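You operate a simulated robot arm through the tools that you are given. There is no shell and no other tool. Be economical: measure what you need, move in short steps, check, and stop when the job is done.

Carry out the task below with a simulated two-armed robot. There is one attempt and no reset: what you move stays moved.

Task
Pick up the printed block that says "A" from the top deck of the hand cart with one hand, pass it to the other hand and put it on the low shelf of the dye bench. Set down upright: printed block.

Only the result counts: the job must be done as asked and must still hold three seconds after the hand-in. Knocking over, shifting, dropping, spilling or breaking anything else fails it.

Robot
Two 7-joint arms with two-finger parallel grippers on one trunk, on a base that drives. Base frame: it is fixed to the floor where the robot stands at the start and does not move with it; the origin is under the middle of the robot, x ahead of it, y to its left, z up; the surface under the hand at the start is at about z = 0.55. Units: m, degrees, N and s.
The left shoulder is at the start at [-0.109, 0.119, 0.729], the right one opposite. With the tool pointing down near the work surface each hand reaches from about 0.14 to 0.56 m from the robot's upright axis, wherever it stands, measured 20 degrees to its own side. Places, roughly: low shelf of the dye bench [-1, -2, 0.3]. Payload 3.43 kg a hand.
The TCP of each hand is the grasp point between the finger pads, 0.03 m short of the fingertips. In the tool frame z runs along the fingers and y along their closing line. The gripper opens to 0.094 m. The fingers are 0.028 m wide and 0.01 m thick; the gripper's body (0.05 by 0.096 m) begins 0.055 m behind the TCP.
Orientation is told as [roll, pitch, yaw] about the base's x, y, z axes, in that order, counted from this pose: with the fingers straight down and closing along the base's y, the tool's x points along the base's -x, its y along +y and its z along -z.

Tools
- The arms move only by the tool play_rows. It takes "left_increments", "right_increments" or both (then of equal length, played together; a hand with none holds still); each is a list of rows, each a list of 3 entries, a list of its own where there are three numbers: the turn, a rotation vector about the base's x, y, z in units of 180 degrees (1.0 is 180 degrees), then the shift along the base's x, y, z in units of 150 mm (1.0 is 150 mm), then the gripper command, from -1 (fully open) to 1 (shut), values between in proportion. In form: [[[rx, ry, rz], [x, y, z], hand], ...]. A call has 1 to 10 rows; each row is the pose to reach, as a shift and turn from the pose commanded when the call began. A call with a number of a shift or a turn outside -1 to 1 is refused whole. A row lasts 0.2 s, in which the tool goes at most 0.05 m and 8.6 degrees; a call with a longer step from one row to the next is refused whole, and so is a gripper value outside its range. Where a pose cannot be reached the arm comes as near as it can. A force on the tool above 40 N (or 10 N above the force at the start of the call, whichever is more), or a blocked arm, ends the call early, and 0.2 s more pass. Each finger travels about 0.153 m/s and halts on what it meets, pressing with about 28 N; the grip force reading is that of the motor and also rises with nothing between the fingers. The clock runs only during rows and for 0.2 s after the last one: add rows that repeat a pose to give the fingers time. The reply holds the time, the measured pose of the TCP, the force on the tool along the base axes, the opening and the grip force, in the units named above and with some noise, with the torque about the TCP (base axes, N m) and any sound that the robot's microphone picked up.
- Cameras (640 x 400 px; columns grow to the right, rows downward): "scene" is now at [0.0238, 0.026, 1.4172]; the picture's right is [0.08, -1.00, 0.00], its down [-0.86, -0.07, -0.51] and it looks along [0.51, 0.04, -0.86] (base axes); focal length 249 px, centre (320, 200). "left" rides on the left gripper at [0.076, -0.014, -0.102] in its tool frame; the picture's right is [0.18, 0.98, 0.00], its down [-0.75, 0.14, -0.64] and it looks along [-0.63, 0.12, 0.77] (tool axes); focal length 243 px, centre (320, 200). "right" rides on the right gripper at [0.076, 0.014, -0.102] in its tool frame; the picture's right is [-0.18, 0.98, 0.00], its down [-0.75, -0.14, -0.64] and it looks along [-0.63, -0.12, 0.77] (tool axes); focal length 243 px, centre (320, 200). There is no depth. A picture from a camera that has moved, and an enlarged one, comes with that camera's place and axes in the base frame and with its lens. The place of the scene camera against the robot may be out by one fixed shift of up to 0.025 m in any direction.
- camera(camera): a new picture of that camera. No time passes.
- lift_body(by): slides the trunk up (or, below 0, down) by that many m; the arms and the scene camera ride with it, the base frame stays. It gives what a move gives, with no picture.
- base_move(legs): drives the robot by 1 to 6 legs, each [ahead, left, turn to the left] in m, m and degrees, along the robot's own axes; the way and the turn of a leg run together, so that a leg with both is an arc; at most 1.5 m and 180 degrees a leg. The arms and the cameras ride along, it lands a little off, and it stops where it bumps. It gives what a move gives.
- head_to(pan, tilt): turns the head with the scene camera to pan (to the left, within 143 degrees either way) and tilt (down, from -29 to 69), counted from straight ahead of the robot. It gives what a move gives.
- inspect(camera, box): a new picture of the part [left, top, right, bottom] of that camera's present view, enlarged. No time passes.
- hand_in(): hands the job in; it is judged then, once.

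Go step by step. Nothing tells you exact positions but the pictures and the camera data: compare them with the known pose of the tool, close in by small moves and look again before you grip or let go. The budget is 120 turns and 92 pictures, counting those below and the enlarged ones. Unless the task says otherwise, let go and move clear before handing in, and close with one line.

The tools are called as a command line: name --argument value ..., lists and objects as JSON in quotes. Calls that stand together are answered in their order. play_rows: Moves the arms, as the interface text tells. Its arguments: {"type":"object","properties":{"left_increments":{"type":"array","items":{"type":"array"}},"right_increments":{"type":"array","items":{"type":"array"}}},"required":[]} The other tools are called the same way: lift_body (by) slides the trunk up or down; base_move (legs) drives the base; head_to (pan, tilt) turns the head that bears the scene camera; camera (camera) takes a picture; inspect (camera, box) takes an enlarged picture of a part of a camera's view; hand_in () hands the job in.

At the start:

```text
time: 0.0
left_position: [0.4034, 0.1503, 0.8016]
left_orientation: [0.0, 0.0, 0.0]
left_ft_force: [-0.6, 0.0, -1.2]
left_ft_torque: [-0.01, 0.02, -0.04]
left_grip_width: 0.0942
left_grasp_force: 0.0
right_position: [0.3383, -0.135, 0.8418]
right_orientation: [0.0, 0.0, 0.0]
right_ft_force: [0.1, 0.1, 0.3]
right_ft_torque: [0.0, 0.01, 0.03]
right_grip_width: 0.0941
right_grasp_force: 0.0
trunk travel left (down, up): [-0.15, 0.185]
robot x, y, heading: [-0.0038, 0.0024, -0.2]
head pan, tilt: [4.6, 59.5]
```

scene: 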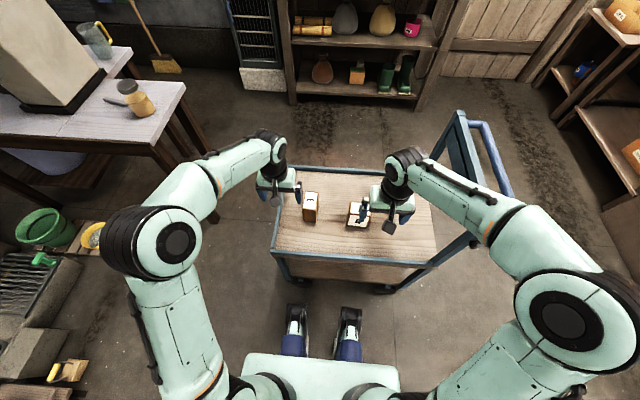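
right: 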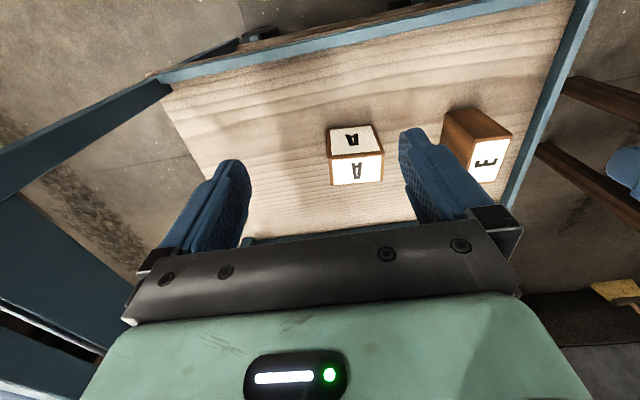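
left: 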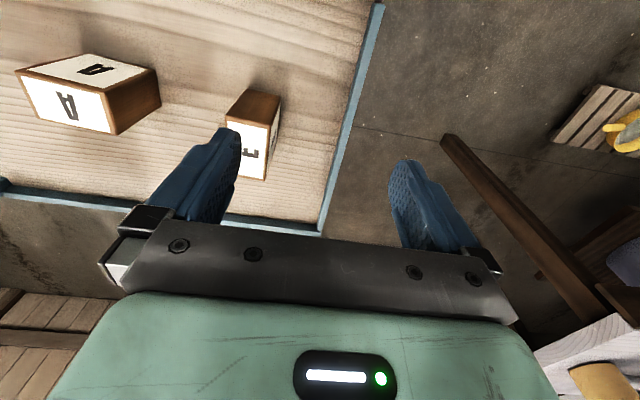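

I see the A block near the right hand and an E block to its left on the cart deck. First I look closer at both and at the dye bench behind right.

inspect --camera "right" --box '[290, 90, 530, 240]'

inspect --camera "scene" --box '[260, 160, 440, 272]'

head_to --pan -117 --tilt 30

camera --camera "scene"

```text
2.67 times, centred on (410, 165) of right
camera zoom: at [0.2598, -0.1208, 0.9443], right [0.18, 0.98, 0.0], down [0.75, -0.14, 0.64], along [0.63, -0.12, -0.77], focal length 647 px, centre (80, 293)
```

zoom: 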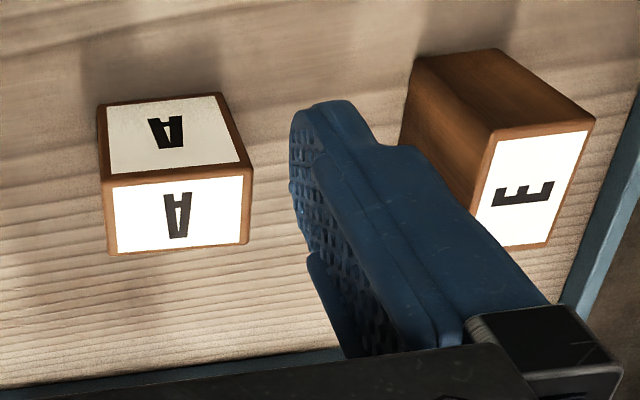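

```text
3.56 times, centred on (350, 216) of scene
camera zoom: at [0.0238, 0.026, 1.4172], right [0.08, -1.0, 0.0], down [-0.86, -0.07, -0.51], along [0.51, 0.04, -0.86], focal length 885 px, centre (213, 143)
```

zoom: 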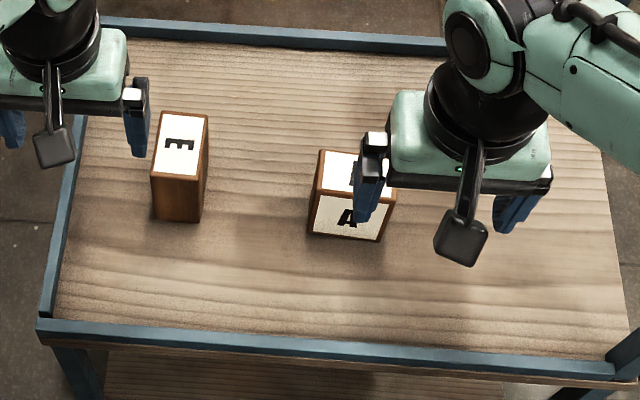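

```text
time: 2.0
left_position: [0.4024, 0.1497, 0.8028]
left_orientation: [0.0, 0.0, 0.0]
left_ft_force: [-1.2, 0.7, 0.0]
left_ft_torque: [0.0, -0.01, -0.01]
left_grip_width: 0.0943
left_grasp_force: 0.2
right_position: [0.3373, -0.1357, 0.842]
right_orientation: [0.1, 0.0, 0.0]
right_ft_force: [-0.1, 0.4, 0.7]
right_ft_torque: [-0.03, -0.01, 0.01]
right_grip_width: 0.0941
right_grasp_force: 0.0
trunk travel left (down, up): [-0.15, 0.185]
robot x, y, heading: [-0.0036, -0.0009, -0.0]
head pan, tilt: [-117.0, 30.0]
```

```text
86 pictures are left
camera scene: at [-0.0843, -0.06, 1.4587], right [-0.89, 0.45, 0.0], down [0.23, 0.45, -0.87], along [-0.39, -0.77, -0.5], focal length 249 px, centre (320, 200)
```

scene: 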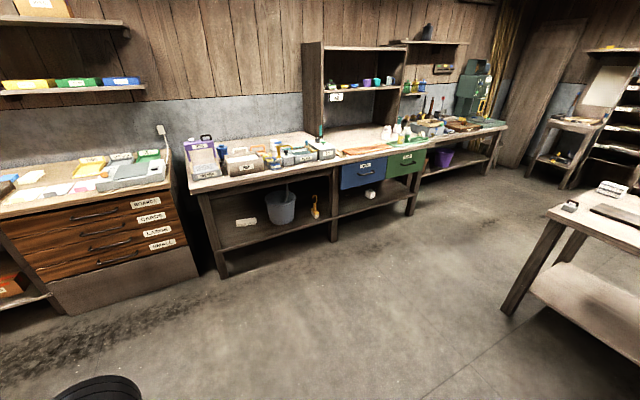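

The dye bench appears to be the long bench ahead in this view. I zoom in on its low shelf.

inspect --camera "scene" --box '[180, 110, 440, 272]'

inspect --camera "left" --box '[0, 30, 320, 230]'

```text
2.46 times, centred on (310, 191) of scene
camera zoom: at [-0.0843, -0.06, 1.4587], right [-0.89, 0.45, 0.0], down [0.23, 0.45, -0.87], along [-0.39, -0.77, -0.5], focal length 612 px, centre (345, 222)
```

zoom: 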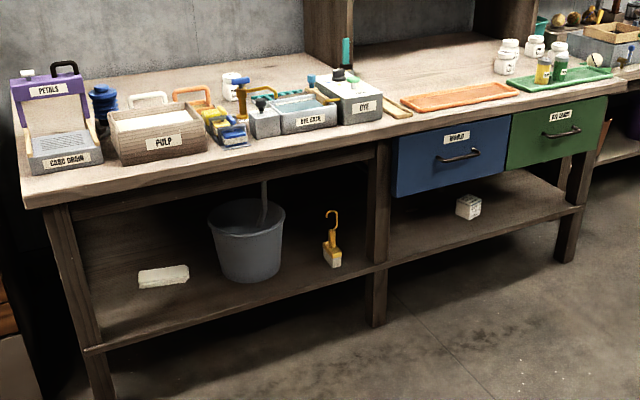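

```text
2.00 times, centred on (160, 130) of left
camera zoom: at [0.3258, 0.1354, 0.9033], right [-0.18, 0.98, 0.0], down [0.75, 0.14, 0.64], along [0.63, 0.12, -0.77], focal length 485 px, centre (640, 340)
```

zoom: 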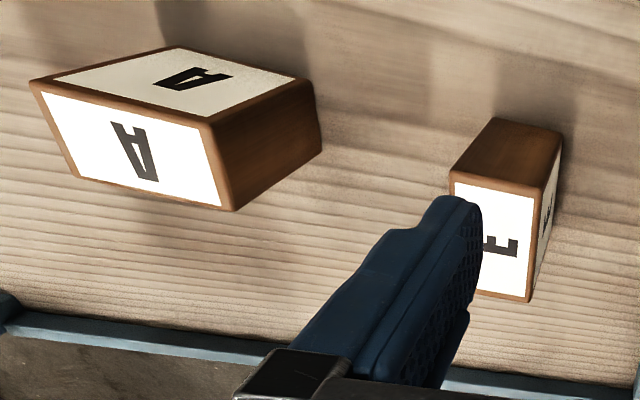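

The block is about 0.047 (x) × 0.077 (y) × 0.095 m, centred near (0.460, -0.104), and the bench shelf's front edge is near y = -1.53. I'll pick it from above with the right hand, closing along x (yaw 90), so the left hand can take its y faces from the front. First I turn the right hand while still high.

play_rows --right_increments '[[[0, 0, 0.0444], [0.136, 0.034, 0], -1], [[0, 0, 0.0889], [0.271, 0.069, 0], -1], [[0, 0, 0.1333], [0.407, 0.103, 0], -1], [[0, 0, 0.1778], [0.542, 0.138, 0], -1], [[0, 0, 0.2222], [0.678, 0.172, 0], -1], [[0, 0, 0.2667], [0.813, 0.207, 0], -1]]'

play_rows --right_increments '[[[0, 0, 0.0444], [0, 0, 0], -1], [[0, 0, 0.0889], [0, 0, 0], -1], [[0, 0, 0.1333], [0, 0, 0], -1], [[0, 0, 0.1778], [0, 0, 0], -1], [[0, 0, 0.2222], [0, 0, 0], -1], [[0, 0, 0.2333], [0, 0, 0], -1], [[0, 0, 0.2333], [0, 0, 0], -1]]'

camera --camera "right"

```text
time: 3.4
left_position: [0.4023, 0.1488, 0.8014]
left_orientation: [0.1, 0.0, -0.1]
left_ft_force: [0.1, -0.8, -1.0]
left_ft_torque: [-0.02, 0.0, -0.03]
left_grip_width: 0.0942
left_grasp_force: 0.1
right_position: [0.4597, -0.1029, 0.8435]
right_orientation: [0.0, -0.1, 48.2]
right_ft_force: [0.5, 0.8, -0.6]
right_ft_torque: [0.01, -0.01, -0.02]
right_grip_width: 0.094
right_grasp_force: 0.0
trunk travel left (down, up): [-0.15, 0.185]
robot x, y, heading: [0.0025, 0.0006, 0.1]
head pan, tilt: [-117.0, 30.0]
```

```text
time: 5.0
left_position: [0.4024, 0.1498, 0.8013]
left_orientation: [0.0, 0.0, 0.0]
left_ft_force: [0.2, 0.1, -0.3]
left_ft_torque: [0.01, 0.0, -0.01]
left_grip_width: 0.0939
left_grasp_force: 0.1
right_position: [0.4593, -0.1033, 0.8425]
right_orientation: [-0.1, 0.0, 90.2]
right_ft_force: [0.6, -0.3, 0.7]
right_ft_torque: [-0.03, 0.02, -0.01]
right_grip_width: 0.094
right_grasp_force: 0.1
trunk travel left (down, up): [-0.15, 0.185]
robot x, y, heading: [0.0004, 0.0007, 0.0]
head pan, tilt: [-117.0, 30.0]
```

```text
83 pictures are left
camera right: at [0.444, -0.1801, 0.944], right [-0.98, 0.18, 0.0], down [0.14, 0.75, 0.64], along [0.12, 0.63, -0.77], focal length 243 px, centre (320, 200)
```

right: 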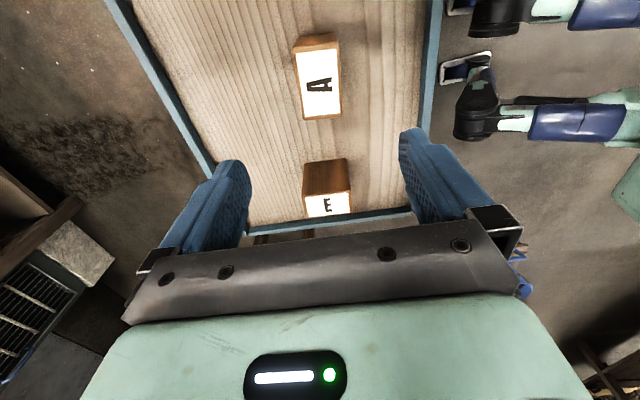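

The block centre checks out at (0.460, -0.104), turned about -5°. I turn the hand to match and descend partway, then look.

play_rows --right_increments '[[[0, 0, -0.028], [0, 0, -0.2], -1], [[0, 0, -0.028], [0, -0.01, -0.45], -1], [[0, 0, -0.028], [0, -0.01, -0.7], -1], [[0, 0, -0.028], [0, -0.01, -0.9], -1], [[0, 0, -0.028], [0, -0.01, -0.9], -1]]'

camera --camera "right"

camera --camera "left"

```text
time: 6.2
left_position: [0.4022, 0.1489, 0.8012]
left_orientation: [0.0, 0.0, -0.1]
left_ft_force: [-0.2, -0.5, 0.4]
left_ft_torque: [-0.01, 0.02, 0.02]
left_grip_width: 0.094
left_grasp_force: 0.1
right_position: [0.4602, -0.104, 0.7054]
right_orientation: [0.0, 0.0, 85.0]
right_ft_force: [-1.1, 0.4, -0.6]
right_ft_torque: [-0.01, 0.01, 0.0]
right_grip_width: 0.0939
right_grasp_force: 0.2
trunk travel left (down, up): [-0.15, 0.185]
robot x, y, heading: [0.0029, 0.0009, -0.1]
head pan, tilt: [-117.0, 30.0]
```

```text
82 pictures are left
camera right: at [0.4375, -0.1795, 0.8074], right [-0.96, 0.27, 0.0], down [0.21, 0.74, 0.64], along [0.17, 0.62, -0.77], focal length 243 px, centre (320, 200)
```

right: 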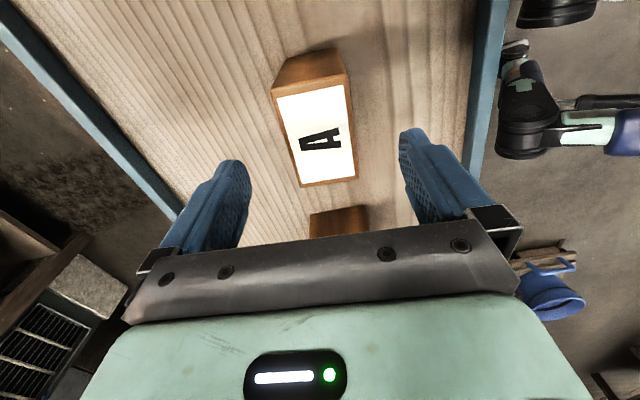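

```text
81 pictures are left
camera left: at [0.3257, 0.1354, 0.9033], right [-0.18, 0.98, 0.0], down [0.75, 0.14, 0.64], along [0.63, 0.12, -0.77], focal length 243 px, centre (320, 200)
```

left: 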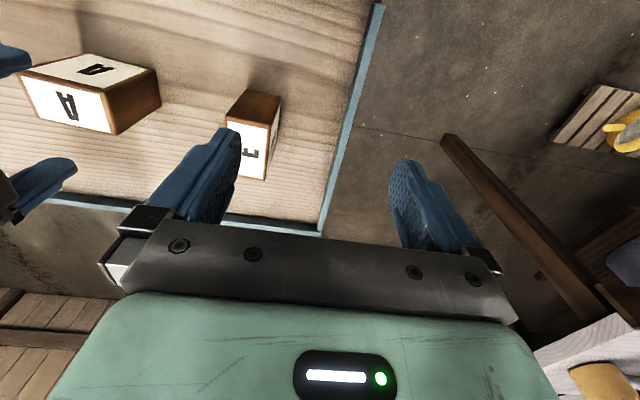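

Block sits centred between the fingers, top at z≈0.645. Descend to z≈0.624 and close.

play_rows --right_increments '[[[0, 0, 0], [0, 0, -0.18], -1], [[0, 0, 0], [-0.01, 0.01, -0.36], -1], [[0, 0, 0], [-0.01, 0.01, -0.543], -1], [[0, 0, 0], [-0.01, 0.01, -0.543], -1], [[0, 0, 0], [-0.01, 0.01, -0.543], 0], [[0, 0, 0], [-0.01, 0.01, -0.543], 1], [[0, 0, 0], [-0.01, 0.01, -0.543], 1], [[0, 0, 0], [-0.01, 0.01, -0.543], 1]]'

camera --camera "right"

camera --camera "left"

```text
time: 8.0
left_position: [0.4036, 0.1495, 0.8035]
left_orientation: [0.0, -0.1, 0.0]
left_ft_force: [-0.1, 0.1, -0.5]
left_ft_torque: [0.02, 0.02, 0.0]
left_grip_width: 0.0939
left_grasp_force: 0.1
right_position: [0.4578, -0.1045, 0.6253]
right_orientation: [-0.1, 0.0, 85.1]
right_ft_force: [1.7, 0.1, -0.2]
right_ft_torque: [0.03, -0.02, 0.0]
right_grip_width: 0.0541
right_grasp_force: 27.6
trunk travel left (down, up): [-0.15, 0.185]
robot x, y, heading: [0.0003, 0.0003, 0.1]
head pan, tilt: [-117.0, 30.0]
```

```text
80 pictures are left
camera right: at [0.4351, -0.1798, 0.7275], right [-0.96, 0.27, 0.0], down [0.21, 0.74, 0.64], along [0.17, 0.62, -0.77], focal length 243 px, centre (320, 200)
```

right: 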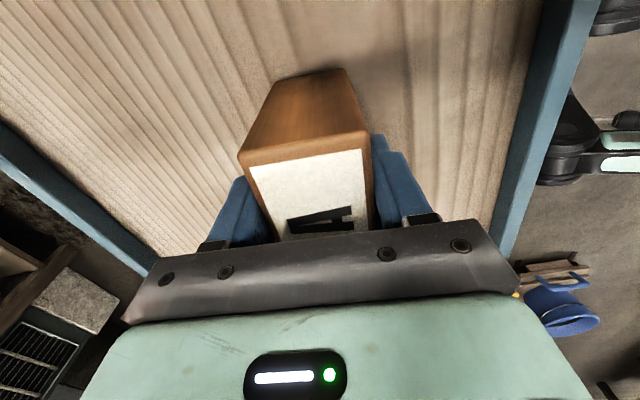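

```text
79 pictures are left
camera left: at [0.3258, 0.1354, 0.9033], right [-0.18, 0.98, 0.0], down [0.75, 0.14, 0.64], along [0.63, 0.12, -0.77], focal length 243 px, centre (320, 200)
```

left: 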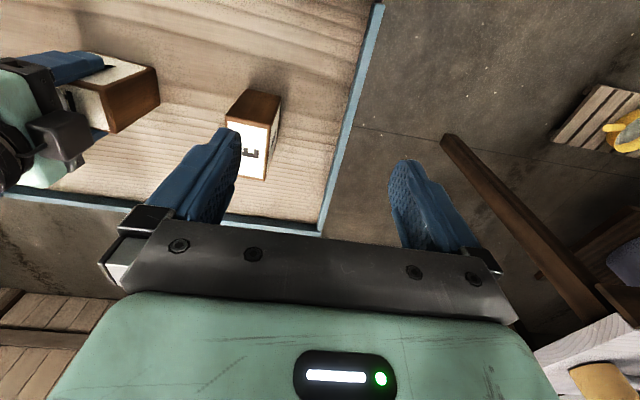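

Gripped at 0.054 m wide. I lift it straight up and check the force and grip.

play_rows --right_increments '[[[0, 0, 0], [0, 0, 0.1], 1], [[0, 0, 0], [0, 0, 0.3], 1], [[0, 0, 0], [0, 0, 0.5], 1], [[0, 0, 0], [0, 0, 0.75], 1], [[0, 0, 0], [0, 0, 1.0], 1], [[0, 0, 0], [0, 0, 1.0], 1]]'

camera --camera "right"

camera --camera "left"

```text
time: 9.4
left_position: [0.403, 0.1499, 0.801]
left_orientation: [0.0, 0.1, 0.0]
left_ft_force: [-0.6, -0.3, 0.3]
left_ft_torque: [0.0, 0.01, 0.03]
left_grip_width: 0.094
left_grasp_force: 0.0
right_position: [0.457, -0.1057, 0.7762]
right_orientation: [-0.1, 0.1, 85.0]
right_ft_force: [-0.9, -0.5, -1.7]
right_ft_torque: [0.01, -0.05, 0.01]
right_grip_width: 0.0538
right_grasp_force: 28.2
trunk travel left (down, up): [-0.15, 0.185]
robot x, y, heading: [0.0033, -0.002, 0.1]
head pan, tilt: [-117.0, 30.0]
```

```text
78 pictures are left
camera right: at [0.4354, -0.1792, 0.8781], right [-0.96, 0.27, 0.0], down [0.21, 0.74, 0.64], along [0.17, 0.62, -0.77], focal length 243 px, centre (320, 200)
```

right: 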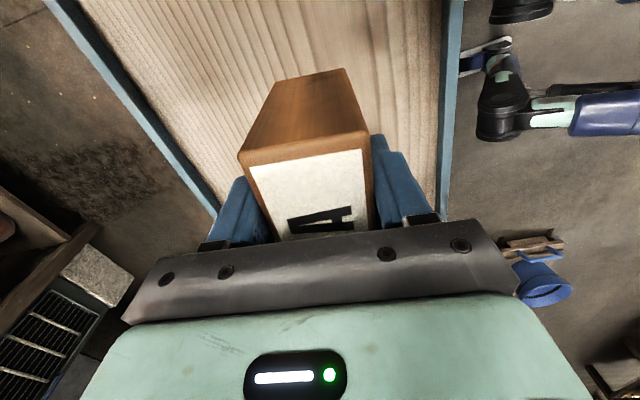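

```text
77 pictures are left
camera left: at [0.326, 0.1353, 0.9032], right [-0.18, 0.98, 0.0], down [0.75, 0.14, 0.64], along [0.63, 0.12, -0.77], focal length 243 px, centre (320, 200)
```

left: 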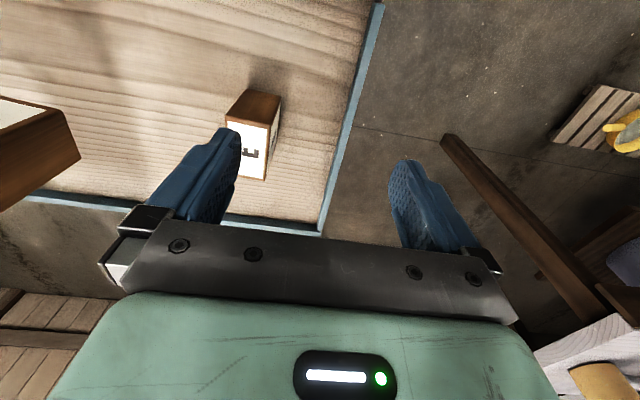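

Block is held firmly and hanging level. I bring it to the middle ahead of the robot and tilt the left hand to point forward and 30° down, kept behind and left of it.

play_rows --right_increments '[[[0, 0, 0.004], [0, 0.08, 0.02], 1], [[0, 0, 0.008], [-0.01, 0.16, 0.05], 1], [[0, 0, 0.012], [-0.02, 0.24, 0.08], 1], [[0, 0, 0.016], [-0.03, 0.32, 0.1], 1], [[0, 0, 0.02], [-0.03, 0.4, 0.12], 1], [[0, 0, 0.024], [-0.04, 0.48, 0.14], 1], [[0, 0, 0.028], [-0.045, 0.567, 0.16], 1], [[0, 0, 0.028], [-0.045, 0.567, 0.16], 1], [[0, 0, 0.028], [-0.045, 0.567, 0.16], 1]]' --left_increments '[[[0, -0.042, 0], [-0.12, 0, 0.02], -1], [[0, -0.083, 0], [-0.24, 0, 0.05], -1], [[0, -0.125, 0], [-0.36, 0, 0.08], -1], [[0, -0.167, 0], [-0.48, 0, 0.1], -1], [[0, -0.208, 0], [-0.6, 0, 0.12], -1], [[0, -0.25, 0], [-0.667, 0, 0.133], -1], [[0, -0.292, 0], [-0.667, 0, 0.133], -1], [[0, -0.333, 0], [-0.667, 0, 0.133], -1], [[0, -0.333, 0], [-0.667, 0, 0.133], -1]]'

head_to --pan 0 --tilt 60

camera --camera "scene"

camera --camera "left"

```text
time: 11.4
left_position: [0.3373, 0.146, 0.8302]
left_orientation: [-0.2, -60.0, 0.1]
left_ft_force: [0.2, -0.3, 1.0]
left_ft_torque: [-0.01, 0.0, 0.03]
left_grip_width: 0.0941
left_grasp_force: 0.0
left hand out of reach, approached as far as the arm can: row 7, 8, 9
right_position: [0.4511, -0.0186, 0.8008]
right_orientation: [-0.1, 0.1, 90.0]
right_ft_force: [-0.4, -0.2, -1.7]
right_ft_torque: [0.01, 0.02, -0.01]
right_grip_width: 0.054
right_grasp_force: 27.8
trunk travel left (down, up): [-0.15, 0.185]
robot x, y, heading: [0.0029, -0.0019, -0.3]
head pan, tilt: [-117.0, 30.0]
```

```text
time: 13.4
left_position: [0.3372, 0.1444, 0.8305]
left_orientation: [0.0, -60.0, 0.0]
left_ft_force: [-0.5, 0.0, -0.1]
left_ft_torque: [0.01, 0.0, 0.0]
left_grip_width: 0.0938
left_grasp_force: 0.1
right_position: [0.4509, -0.0193, 0.7999]
right_orientation: [0.1, 0.0, 90.1]
right_ft_force: [-0.2, -0.5, -1.1]
right_ft_torque: [0.03, -0.02, 0.0]
right_grip_width: 0.054
right_grasp_force: 28.2
trunk travel left (down, up): [-0.15, 0.185]
robot x, y, heading: [-0.0001, 0.0016, 0.0]
head pan, tilt: [0.0, 60.0]
```

```text
76 pictures are left
camera scene: at [0.0235, 0.0205, 1.4166], right [0.0, -1.0, 0.0], down [-0.87, 0.0, -0.5], along [0.5, 0.0, -0.87], focal length 249 px, centre (320, 200)
```

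scene: 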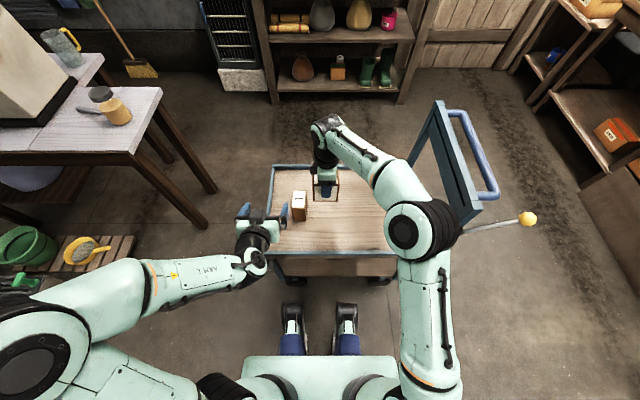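

```text
75 pictures are left
camera left: at [0.2091, 0.1315, 0.8146], right [-0.09, 0.98, -0.16], down [-0.18, 0.14, 0.97], along [0.98, 0.12, 0.16], focal length 243 px, centre (320, 200)
```

left: 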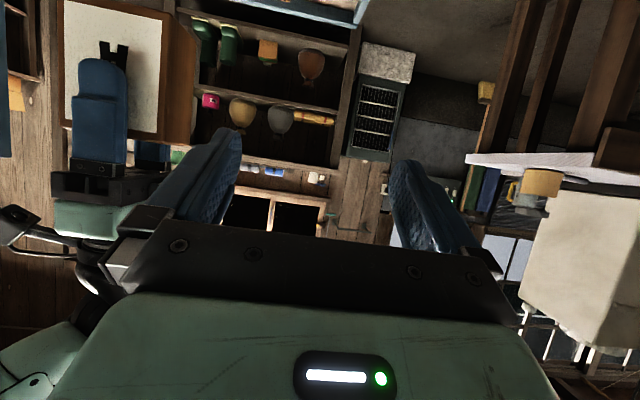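

The left hand can't come closer at this pitch, so I shift the handover ~6 cm forward and bring the left hand in line behind the block.

play_rows --right_increments '[[[0, 0, 0], [0.1, 0, 0], 1], [[0, 0, 0], [0.2, 0, 0], 1], [[0, 0, 0], [0.3, 0, 0], 1], [[0, 0, 0], [0.4, 0, 0], 1], [[0, 0, 0], [0.4, 0, 0], 1], [[0, 0, 0], [0.4, 0, 0], 1], [[0, 0, 0], [0.4, 0, 0], 1]]' --left_increments '[[[0, 0, 0], [0.1, 0, -0.02], -1], [[0, 0, 0], [0.2, 0, -0.04], -1], [[0, 0, 0], [0.3, -0.2, -0.06], -1], [[0, 0, 0], [0.387, -0.4, -0.087], -1], [[0, 0, 0], [0.387, -0.65, -0.087], -1], [[0, 0, 0], [0.387, -0.9, -0.087], -1], [[0, 0, 0], [0.387, -0.9, -0.087], -1]]'

camera --camera "left"

camera --camera "scene"

```text
time: 15.0
left_position: [0.3936, 0.0093, 0.8194]
left_orientation: [0.0, -60.0, 0.1]
left_ft_force: [0.2, -0.3, 0.2]
left_ft_torque: [0.02, 0.0, 0.01]
left_grip_width: 0.0942
left_grasp_force: 0.0
right_position: [0.5109, -0.0203, 0.7993]
right_orientation: [0.1, 0.0, 89.9]
right_ft_force: [0.6, -0.3, -1.3]
right_ft_torque: [0.03, -0.01, 0.0]
right_grip_width: 0.0542
right_grasp_force: 27.6
trunk travel left (down, up): [-0.15, 0.185]
robot x, y, heading: [-0.0, 0.0021, 0.2]
head pan, tilt: [0.0, 60.0]
```

```text
74 pictures are left
camera left: at [0.2664, -0.0047, 0.8035], right [-0.09, 0.98, -0.16], down [-0.18, 0.14, 0.97], along [0.98, 0.12, 0.16], focal length 243 px, centre (320, 200)
```

left: 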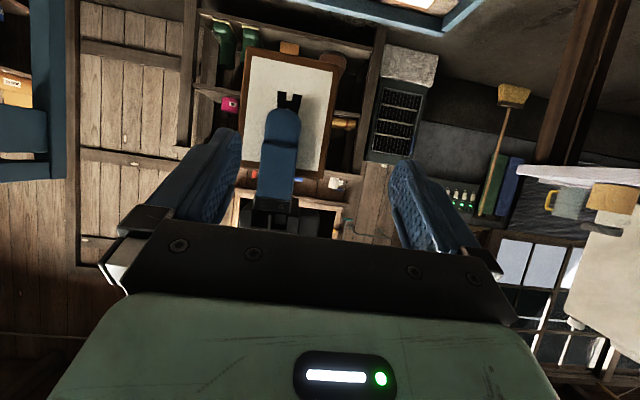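

```text
73 pictures are left
camera scene: at [0.0233, 0.0208, 1.4166], right [0.0, -1.0, 0.0], down [-0.87, 0.0, -0.5], along [0.5, 0.0, -0.87], focal length 249 px, centre (320, 200)
```

scene: 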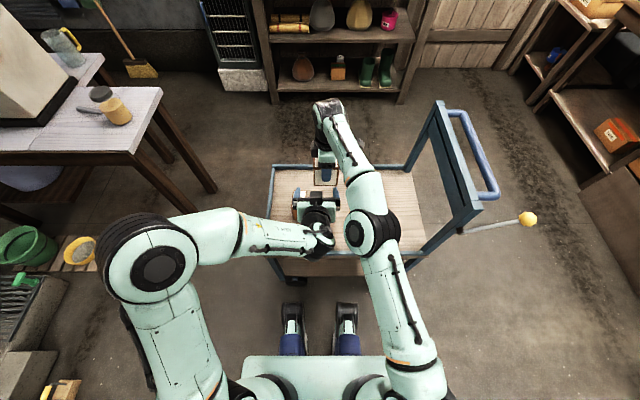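

The block spans y ≈ -0.055…0.022, z ≈ 0.726…0.818. I move the right hand +0.028 in y so the block is centred on the left fingers, keeping the forearms apart.

play_rows --right_increments '[[[0, 0, 0], [0, 0.1, 0], 1], [[0, 0, 0], [0, 0.187, 0], 1], [[0, 0, 0], [0, 0.187, 0], 1]]' --left_increments '[[[0, 0, 0], [0.1, 0, -0.058], -1], [[0, 0, 0], [0.2, 0, -0.115], -1], [[0, 0, 0], [0.2, 0, -0.115], -1]]'

camera --camera "left"

inspect --camera "scene" --box '[240, 80, 400, 300]'

```text
time: 15.8
left_position: [0.4241, 0.0093, 0.8016]
left_orientation: [0.0, -60.0, 0.0]
left_ft_force: [-0.3, 0.3, 0.0]
left_ft_torque: [0.0, 0.01, 0.03]
left_grip_width: 0.0939
left_grasp_force: 0.0
right_position: [0.5018, 0.0087, 0.7978]
right_orientation: [0.0, 0.0, 90.0]
right_ft_force: [0.2, -0.2, -1.0]
right_ft_torque: [-0.06, 0.02, -0.01]
right_grip_width: 0.054
right_grasp_force: 27.8
right hand out of reach, approached as far as the arm can: row 1, 2, 3
trunk travel left (down, up): [-0.15, 0.185]
robot x, y, heading: [0.0013, 0.0012, 0.2]
head pan, tilt: [0.0, 60.0]
```

```text
72 pictures are left
camera left: at [0.2964, -0.0045, 0.7852], right [-0.09, 0.98, -0.16], down [-0.18, 0.14, 0.97], along [0.98, 0.12, 0.16], focal length 243 px, centre (320, 200)
```

left: 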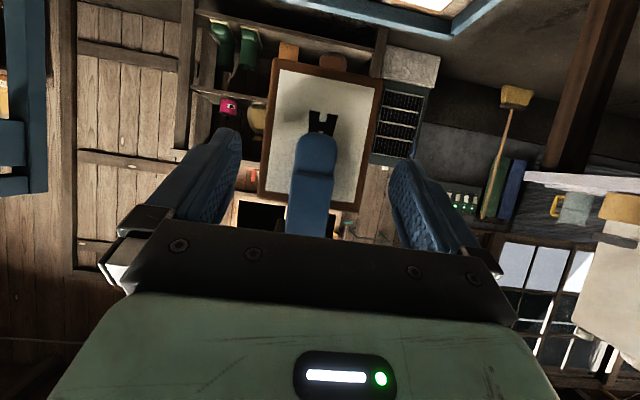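

```text
1.82 times, centred on (320, 190) of scene
camera zoom: at [0.0232, 0.0207, 1.4166], right [0.0, -1.0, 0.0], down [-0.87, 0.0, -0.5], along [0.5, 0.0, -0.87], focal length 452 px, centre (320, 218)
```

zoom: 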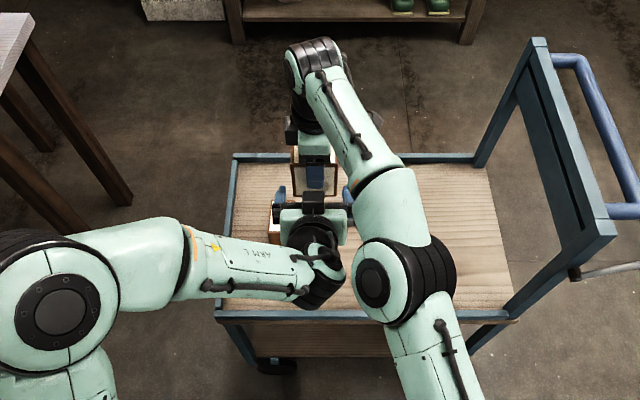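

The forearms would run close together in this arrangement. I'll rotate the handover by -45° (right yaw 45, left pointing forward-right) so the left wrist comes in from the left side.

play_rows --left_increments '[[[0, 0, 0], [-0.15, 0.05, 0.05], -1], [[0, 0, 0], [-0.3, 0.12, 0.12], -1], [[0, 0, -0.042], [-0.3, 0.2, 0.12], -1], [[0, 0, -0.083], [-0.3, 0.3, 0.12], -1], [[0, 0, -0.125], [-0.3, 0.4, 0.12], -1], [[0, 0, -0.167], [-0.26, 0.45, 0.12], -1], [[0, 0, -0.208], [-0.227, 0.45, 0.12], -1], [[0, 0, -0.25], [-0.227, 0.45, 0.12], -1], [[0, 0, -0.25], [-0.227, 0.45, 0.12], -1]]' --right_increments '[[[0, 0, 0], [0, 0, 0], 1], [[0, 0, 0], [0, 0, 0], 1], [[0, 0, -0.042], [0, 0, 0], 1], [[0, 0, -0.083], [0, 0, 0], 1], [[0, 0, -0.125], [-0.05, -0.05, 0], 1], [[0, 0, -0.167], [-0.1, -0.1, 0], 1], [[0, 0, -0.208], [-0.133, -0.127, 0], 1], [[0, 0, -0.25], [-0.133, -0.127, 0], 1], [[0, 0, -0.25], [-0.133, -0.127, 0], 1]]'

camera --camera "left"

inspect --camera "scene" --box '[200, 100, 440, 250]'

```text
time: 17.8
left_position: [0.3917, 0.0769, 0.8198]
left_orientation: [-0.1, -60.1, -45.0]
left_ft_force: [0.6, -0.4, -0.1]
left_ft_torque: [0.0, 0.03, 0.02]
left_grip_width: 0.0941
left_grasp_force: 0.1
left hand out of reach, approached as far as the arm can: row 5
right_position: [0.484, -0.012, 0.7997]
right_orientation: [-0.1, 0.0, 44.8]
right_ft_force: [-1.0, 0.6, -1.3]
right_ft_torque: [0.01, 0.01, -0.02]
right_grip_width: 0.054
right_grasp_force: 27.5
trunk travel left (down, up): [-0.15, 0.185]
robot x, y, heading: [0.0018, -0.0035, 0.0]
head pan, tilt: [0.0, 60.0]
```

```text
70 pictures are left
camera left: at [0.2915, 0.1572, 0.8036], right [0.63, 0.76, -0.16], down [-0.03, 0.23, 0.97], along [0.78, -0.61, 0.16], focal length 243 px, centre (320, 200)
```

left: 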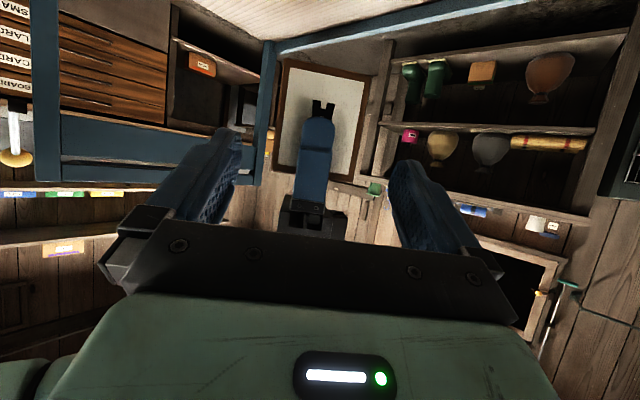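

```text
2.67 times, centred on (320, 175) of scene
camera zoom: at [0.0234, 0.0206, 1.4166], right [0.0, -1.0, 0.0], down [-0.87, 0.0, -0.5], along [0.5, 0.0, -0.87], focal length 664 px, centre (320, 267)
```

zoom: 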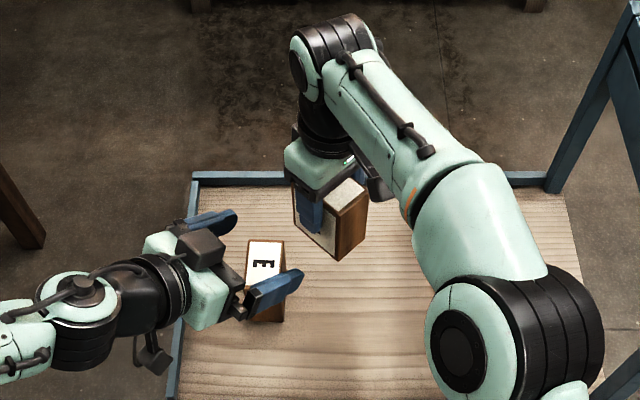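

Good clearance now, and the block is centred on the left hand's line to within 2 mm. I approach most of the way and look.

play_rows --left_increments '[[[0, 0, 0], [0.1, -0.09, -0.075], -1], [[0, 0, 0], [0.2, -0.188, -0.15], -1], [[0, 0, 0], [0.3, -0.285, -0.225], -1], [[0, 0, 0], [0.3, -0.285, -0.225], -1]]'

camera --camera "left"

inspect --camera "scene" --box '[240, 120, 400, 220]'

camera --camera "right"

```text
time: 18.8
left_position: [0.4382, 0.0356, 0.7851]
left_orientation: [-0.1, -60.0, -45.0]
left_ft_force: [-0.1, 0.1, 1.2]
left_ft_torque: [-0.02, -0.01, 0.02]
left_grip_width: 0.0938
left_grasp_force: 0.1
right_position: [0.4833, -0.012, 0.7989]
right_orientation: [0.0, 0.0, 45.0]
right_ft_force: [-0.7, -0.3, -1.9]
right_ft_torque: [0.0, 0.0, 0.0]
right_grip_width: 0.054
right_grasp_force: 28.8
trunk travel left (down, up): [-0.15, 0.185]
robot x, y, heading: [-0.002, -0.0014, -0.1]
head pan, tilt: [0.0, 60.0]
```

```text
68 pictures are left
camera left: at [0.3377, 0.1158, 0.7696], right [0.63, 0.76, -0.16], down [-0.03, 0.23, 0.97], along [0.78, -0.61, 0.16], focal length 243 px, centre (320, 200)
```

left: 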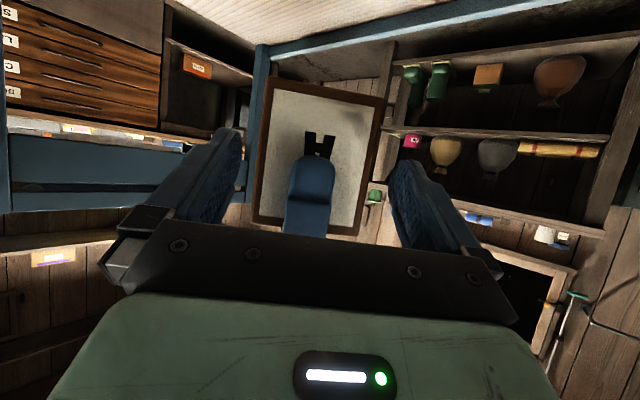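

```text
4.00 times, centred on (320, 170) of scene
camera zoom: at [0.0233, 0.0206, 1.4166], right [0.0, -1.0, 0.0], down [-0.87, 0.0, -0.5], along [0.5, 0.0, -0.87], focal length 995 px, centre (320, 320)
```

zoom: 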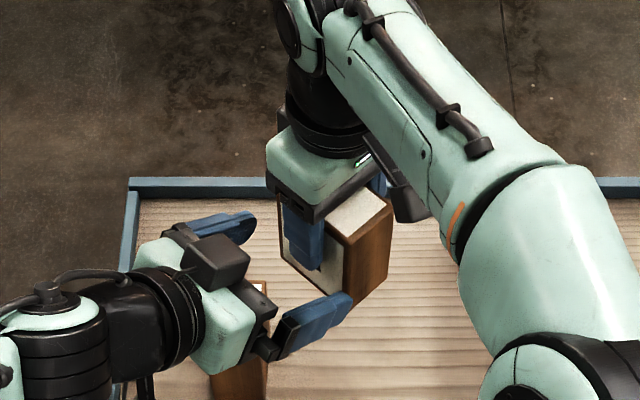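

```text
66 pictures are left
camera right: at [0.4176, -0.0559, 0.9005], right [-0.56, 0.83, 0.0], down [0.63, 0.43, 0.64], along [0.53, 0.36, -0.77], focal length 243 px, centre (320, 200)
```

right: 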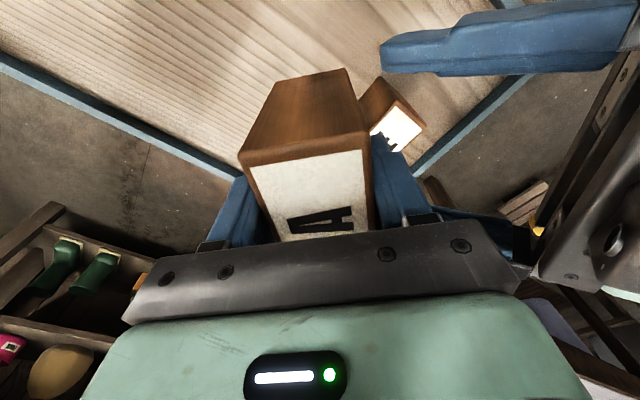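

Still centred. I make the final approach, then close the left hand.

play_rows --left_increments '[[[0, 0, 0], [0.11, -0.107, -0.081], -1], [[0, 0, 0], [0.22, -0.213, -0.162], -1], [[0, 0, 0], [0.22, -0.213, -0.162], -1]]'

camera --camera "left"

camera --camera "right"

```text
time: 19.6
left_position: [0.4702, 0.0041, 0.7608]
left_orientation: [0.0, -60.0, -45.0]
left_ft_force: [-0.5, 0.3, -0.2]
left_ft_torque: [0.05, -0.04, -0.01]
left_grip_width: 0.0941
left_grasp_force: 0.2
right_position: [0.4831, -0.0122, 0.7983]
right_orientation: [0.1, 0.0, 45.0]
right_ft_force: [0.7, -0.2, -1.7]
right_ft_torque: [0.0, 0.03, 0.0]
right_grip_width: 0.0542
right_grasp_force: 27.8
trunk travel left (down, up): [-0.15, 0.185]
robot x, y, heading: [-0.0019, -0.0013, -0.2]
head pan, tilt: [0.0, 60.0]
```

```text
65 pictures are left
camera left: at [0.3699, 0.0841, 0.7454], right [0.63, 0.76, -0.16], down [-0.03, 0.23, 0.97], along [0.78, -0.61, 0.16], focal length 243 px, centre (320, 200)
```

left: 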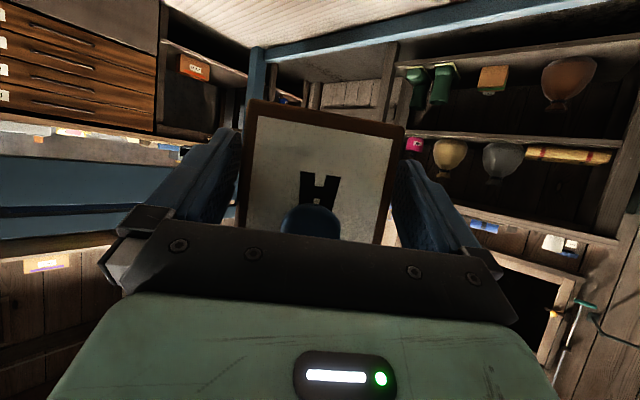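

```text
64 pictures are left
camera right: at [0.4176, -0.0559, 0.9005], right [-0.56, 0.83, 0.0], down [0.63, 0.43, 0.64], along [0.53, 0.36, -0.77], focal length 243 px, centre (320, 200)
```

right: 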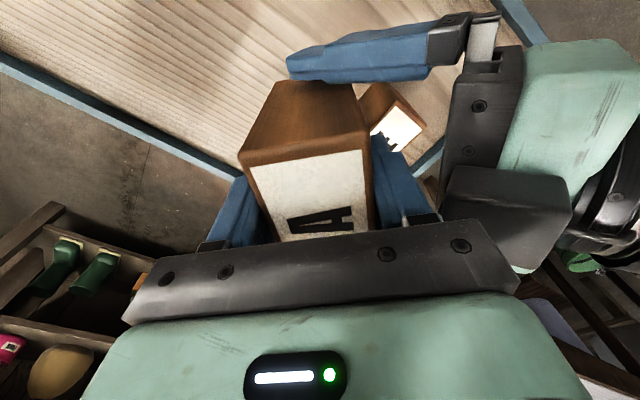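

The left fingers straddle the block low, clear of the right fingers. Closing the left hand now.

play_rows --left_increments '[[[0, 0, 0], [0, 0, 0], -0.6], [[0, 0, 0], [0, 0, 0], -0.3], [[0, 0, 0], [0, 0, 0], 1], [[0, 0, 0], [0, 0, 0], 1], [[0, 0, 0], [0, 0, 0], 1]]'

camera --camera "left"

camera --camera "right"

```text
time: 20.8
left_position: [0.4709, 0.0045, 0.7606]
left_orientation: [-0.1, -60.0, -44.9]
left_ft_force: [-7.0, -6.0, -0.3]
left_ft_torque: [0.04, 0.01, -0.04]
left_grip_width: 0.0839
left_grasp_force: 27.8
right_position: [0.4839, -0.0114, 0.7985]
right_orientation: [-0.1, -0.2, 45.0]
right_ft_force: [5.4, 4.6, -0.3]
right_ft_torque: [0.17, -0.13, -0.06]
right_grip_width: 0.0538
right_grasp_force: 28.0
trunk travel left (down, up): [-0.15, 0.185]
robot x, y, heading: [0.0011, 0.0019, -0.0]
head pan, tilt: [0.0, 60.0]
```

```text
63 pictures are left
camera left: at [0.3695, 0.0837, 0.7455], right [0.63, 0.76, -0.16], down [-0.03, 0.23, 0.97], along [0.78, -0.61, 0.16], focal length 243 px, centre (320, 200)
```

left: 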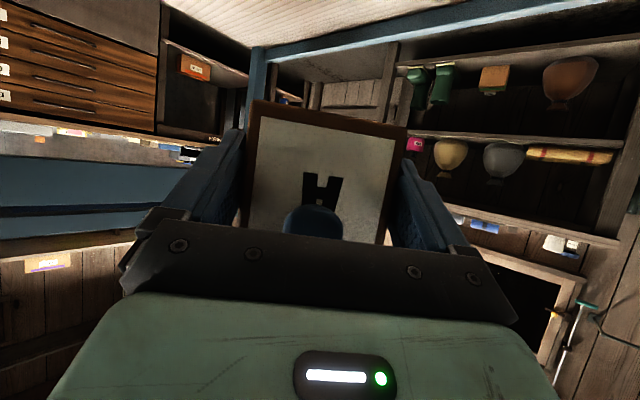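

```text
62 pictures are left
camera right: at [0.4178, -0.0556, 0.9006], right [-0.57, 0.82, 0.0], down [0.63, 0.43, 0.64], along [0.53, 0.36, -0.77], focal length 243 px, centre (320, 200)
```

right: 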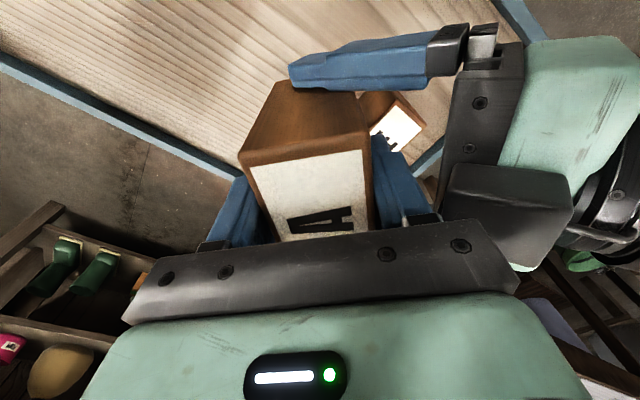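

Both hands hold the block (left width 0.084). I open the right hand only slightly (to avoid the left palm), then raise it straight up.

play_rows --right_increments '[[[0, 0, 0], [0, 0, 0], -0.2], [[0, 0, 0], [0, 0, 0], -0.34], [[0, 0, 0], [0, 0, 0], -0.34]]'

camera --camera "right"

```text
time: 21.6
left_position: [0.4703, 0.0037, 0.7624]
left_orientation: [0.0, -60.0, -45.0]
left_ft_force: [0.5, 0.5, 0.0]
left_ft_torque: [0.04, -0.03, 0.01]
left_grip_width: 0.084
left_grasp_force: 27.7
right_position: [0.483, -0.0118, 0.7981]
right_orientation: [0.0, 0.1, 45.0]
right_ft_force: [0.7, -0.4, -0.2]
right_ft_torque: [0.0, 0.02, -0.01]
right_grip_width: 0.0629
right_grasp_force: 0.0
trunk travel left (down, up): [-0.15, 0.185]
robot x, y, heading: [0.0002, 0.0002, 0.3]
head pan, tilt: [0.0, 60.0]
```

```text
61 pictures are left
camera right: at [0.4177, -0.056, 0.9005], right [-0.56, 0.83, 0.0], down [0.63, 0.43, 0.64], along [0.53, 0.36, -0.77], focal length 243 px, centre (320, 200)
```

right: 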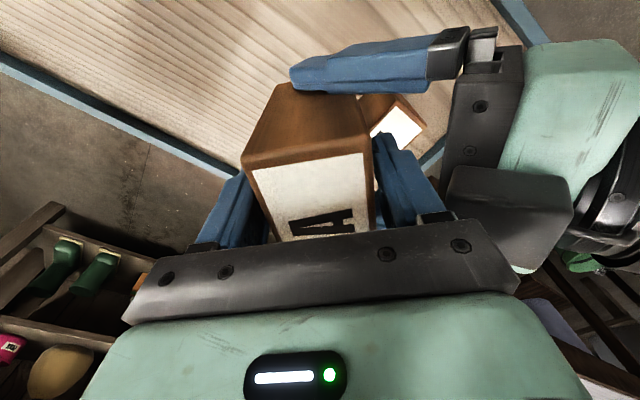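

The left hand holds the block alone. Raise the right hand and move it away to the right.

play_rows --right_increments '[[[0, 0, 0], [0, 0, 0.15], -0.34], [[0, 0, 0], [0, 0, 0.35], -0.34], [[0, 0, 0], [0, 0, 0.6], -0.34], [[0, 0, 0], [0, 0, 0.8], -0.34], [[0, 0, 0], [-0.1, -0.3, 0.8], -0.34], [[0, 0, 0], [-0.2, -0.6, 0.8], -0.34], [[0, 0, 0], [-0.3, -0.9, 0.8], -0.34], [[0, 0, 0], [-0.45, -1.0, 0.8], -0.34], [[0, 0, 0], [-0.45, -1.0, 0.8], -0.34]]'

camera --camera "scene"

camera --camera "left"

```text
time: 23.6
left_position: [0.4707, 0.0045, 0.7604]
left_orientation: [-0.1, -60.1, -44.8]
left_ft_force: [0.0, 0.3, -0.1]
left_ft_torque: [0.07, 0.0, 0.03]
left_grip_width: 0.0842
left_grasp_force: 27.8
right_position: [0.4164, -0.1616, 0.9172]
right_orientation: [0.0, -0.2, 45.1]
right_ft_force: [0.4, -0.6, -1.3]
right_ft_torque: [0.0, -0.02, 0.0]
right_grip_width: 0.0631
right_grasp_force: 0.1
right hand out of reach, approached as far as the arm can: row 4
trunk travel left (down, up): [-0.15, 0.185]
robot x, y, heading: [-0.0042, -0.0034, 0.0]
head pan, tilt: [0.0, 60.0]
```

```text
60 pictures are left
camera scene: at [0.0238, 0.0206, 1.4166], right [0.0, -1.0, 0.0], down [-0.87, 0.0, -0.5], along [0.5, 0.0, -0.87], focal length 249 px, centre (320, 200)
```

scene: 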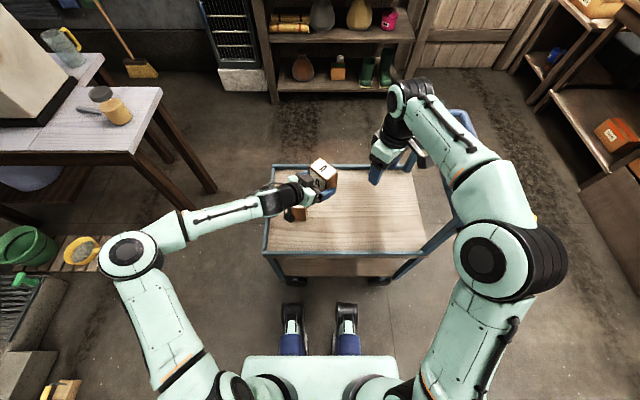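

```text
59 pictures are left
camera left: at [0.37, 0.0843, 0.7453], right [0.63, 0.76, -0.16], down [-0.03, 0.23, 0.97], along [0.78, -0.61, 0.16], focal length 243 px, centre (320, 200)
```

left: 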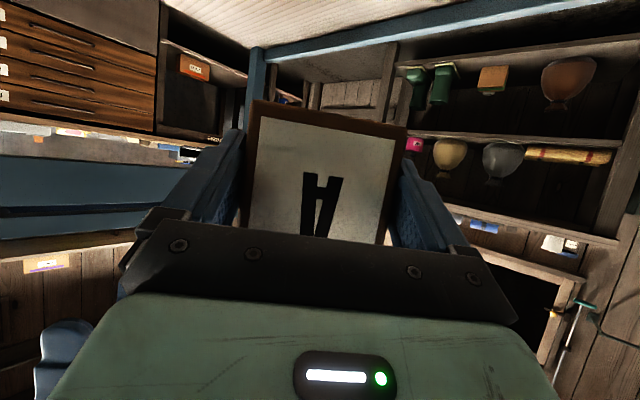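

Handover done. I raise and retract both hands for driving, turning the left hand to point straight ahead.

play_rows --left_increments '[[[0, 0, 0], [0, 0.05, 0.15], 1], [[0, 0, 0.04], [-0.1, 0.2, 0.35], 1], [[0, 0, 0.08], [-0.2, 0.4, 0.5], 1], [[0, 0, 0.12], [-0.3, 0.6, 0.6], 1], [[0, 0, 0.16], [-0.4, 0.75, 0.6], 1], [[0, 0, 0.205], [-0.5, 0.9, 0.6], 1], [[0, 0, 0.25], [-0.6, 0.95, 0.6], 1], [[0, 0, 0.25], [-0.6, 0.95, 0.6], 1]]' --right_increments '[[[0, 0, 0], [-0.1, -0.08, 0], 0], [[0, 0, -0.04], [-0.2, -0.16, 0], 0], [[0, 0, -0.08], [-0.3, -0.25, 0], 0], [[0, 0, -0.12], [-0.45, -0.35, 0], 0], [[0, 0, -0.16], [-0.6, -0.4, 0], 0], [[0, 0, -0.205], [-0.75, -0.45, 0], 0], [[0, 0, -0.25], [-0.85, -0.5, 0], 0], [[0, 0, -0.25], [-0.85, -0.5, 0], 0]]'

base_move --legs '[[-0.3, 0, 0]]'

camera --camera "scene"

```text
time: 25.4
left_position: [0.3782, 0.1471, 0.8515]
left_orientation: [-0.1, -60.0, 0.3]
left_ft_force: [-0.1, 0.5, -1.2]
left_ft_torque: [0.01, 0.04, -0.01]
left_grip_width: 0.0841
left_grasp_force: 27.7
right_position: [0.2881, -0.2342, 0.918]
right_orientation: [-0.1, -0.1, 0.0]
right_ft_force: [-0.5, -0.2, 1.0]
right_ft_torque: [0.01, -0.04, -0.03]
right_grip_width: 0.0471
right_grasp_force: 0.0
trunk travel left (down, up): [-0.15, 0.185]
robot x, y, heading: [-0.0007, 0.0001, 0.0]
head pan, tilt: [0.0, 60.0]
```

```text
time: 27.4
left_position: [0.0812, 0.1479, 0.8525]
left_orientation: [0.1, -60.0, 0.2]
left_ft_force: [-0.4, 0.1, -1.4]
left_ft_torque: [-0.01, 0.03, 0.0]
left_grip_width: 0.0841
left_grasp_force: 28.0
right_position: [-0.0082, -0.2343, 0.919]
right_orientation: [0.0, 0.0, 0.1]
right_ft_force: [0.4, -0.2, 0.4]
right_ft_torque: [-0.02, -0.01, 0.0]
right_grip_width: 0.0468
right_grasp_force: 0.0
trunk travel left (down, up): [-0.15, 0.185]
robot x, y, heading: [-0.2957, 0.0009, 0.2]
head pan, tilt: [0.0, 60.0]
```

```text
58 pictures are left
camera scene: at [-0.274, 0.0205, 1.4166], right [0.0, -1.0, 0.0], down [-0.87, 0.0, -0.5], along [0.5, 0.0, -0.87], focal length 249 px, centre (320, 200)
```

scene: 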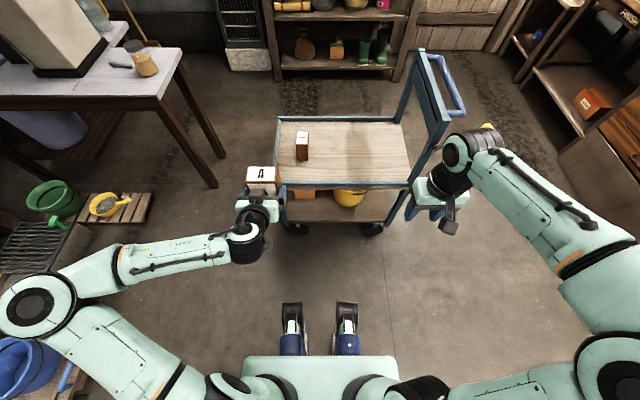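

Clear of the cart; the block is held. I back a bit more, turn right 90° to face the bench and drive part of the way.

base_move --legs '[[-0.08, 0, 0], [0, 0, -90], [0.6, 0, 0]]'

head_to --pan 0 --tilt 45

camera --camera "scene"

```text
time: 35.2
left_position: [-0.2142, -0.9759, 0.852]
left_orientation: [0.0, -59.9, -89.1]
left_ft_force: [-0.5, -0.4, -1.4]
left_ft_torque: [0.05, 0.01, 0.01]
left_grip_width: 0.0838
left_grasp_force: 28.0
right_position: [-0.5962, -0.8917, 0.9186]
right_orientation: [0.0, 0.1, -89.1]
right_ft_force: [0.2, 0.5, 0.1]
right_ft_torque: [-0.02, -0.01, 0.02]
right_grip_width: 0.0471
right_grasp_force: 0.0
trunk travel left (down, up): [-0.15, 0.185]
robot x, y, heading: [-0.3664, -0.5985, -89.1]
head pan, tilt: [0.0, 60.0]
```

```text
time: 36.0
left_position: [-0.2138, -0.9752, 0.8527]
left_orientation: [0.0, -60.0, -88.9]
left_ft_force: [0.8, 0.1, -1.5]
left_ft_torque: [0.06, -0.04, 0.01]
left_grip_width: 0.0841
left_grasp_force: 28.0
right_position: [-0.5977, -0.8912, 0.9183]
right_orientation: [0.1, 0.0, -89.1]
right_ft_force: [0.6, -0.2, 0.3]
right_ft_torque: [-0.02, 0.02, 0.01]
right_grip_width: 0.0472
right_grasp_force: 0.1
trunk travel left (down, up): [-0.15, 0.185]
robot x, y, heading: [-0.3646, -0.5987, -89.2]
head pan, tilt: [0.0, 45.0]
```

```text
57 pictures are left
camera scene: at [-0.3734, -0.6234, 1.436], right [-1.0, -0.02, 0.0], down [-0.01, 0.71, -0.71], along [0.01, -0.71, -0.71], focal length 249 px, centre (320, 200)
```

scene: 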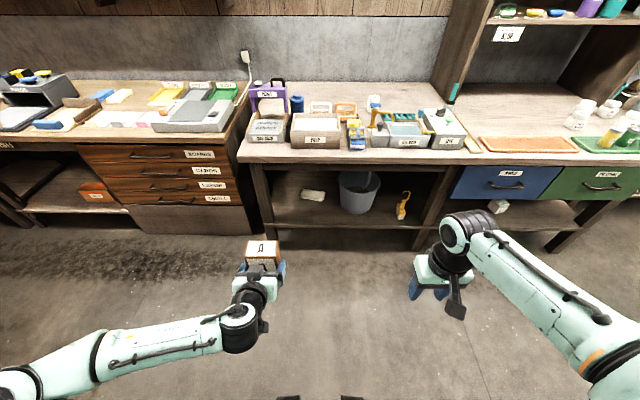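

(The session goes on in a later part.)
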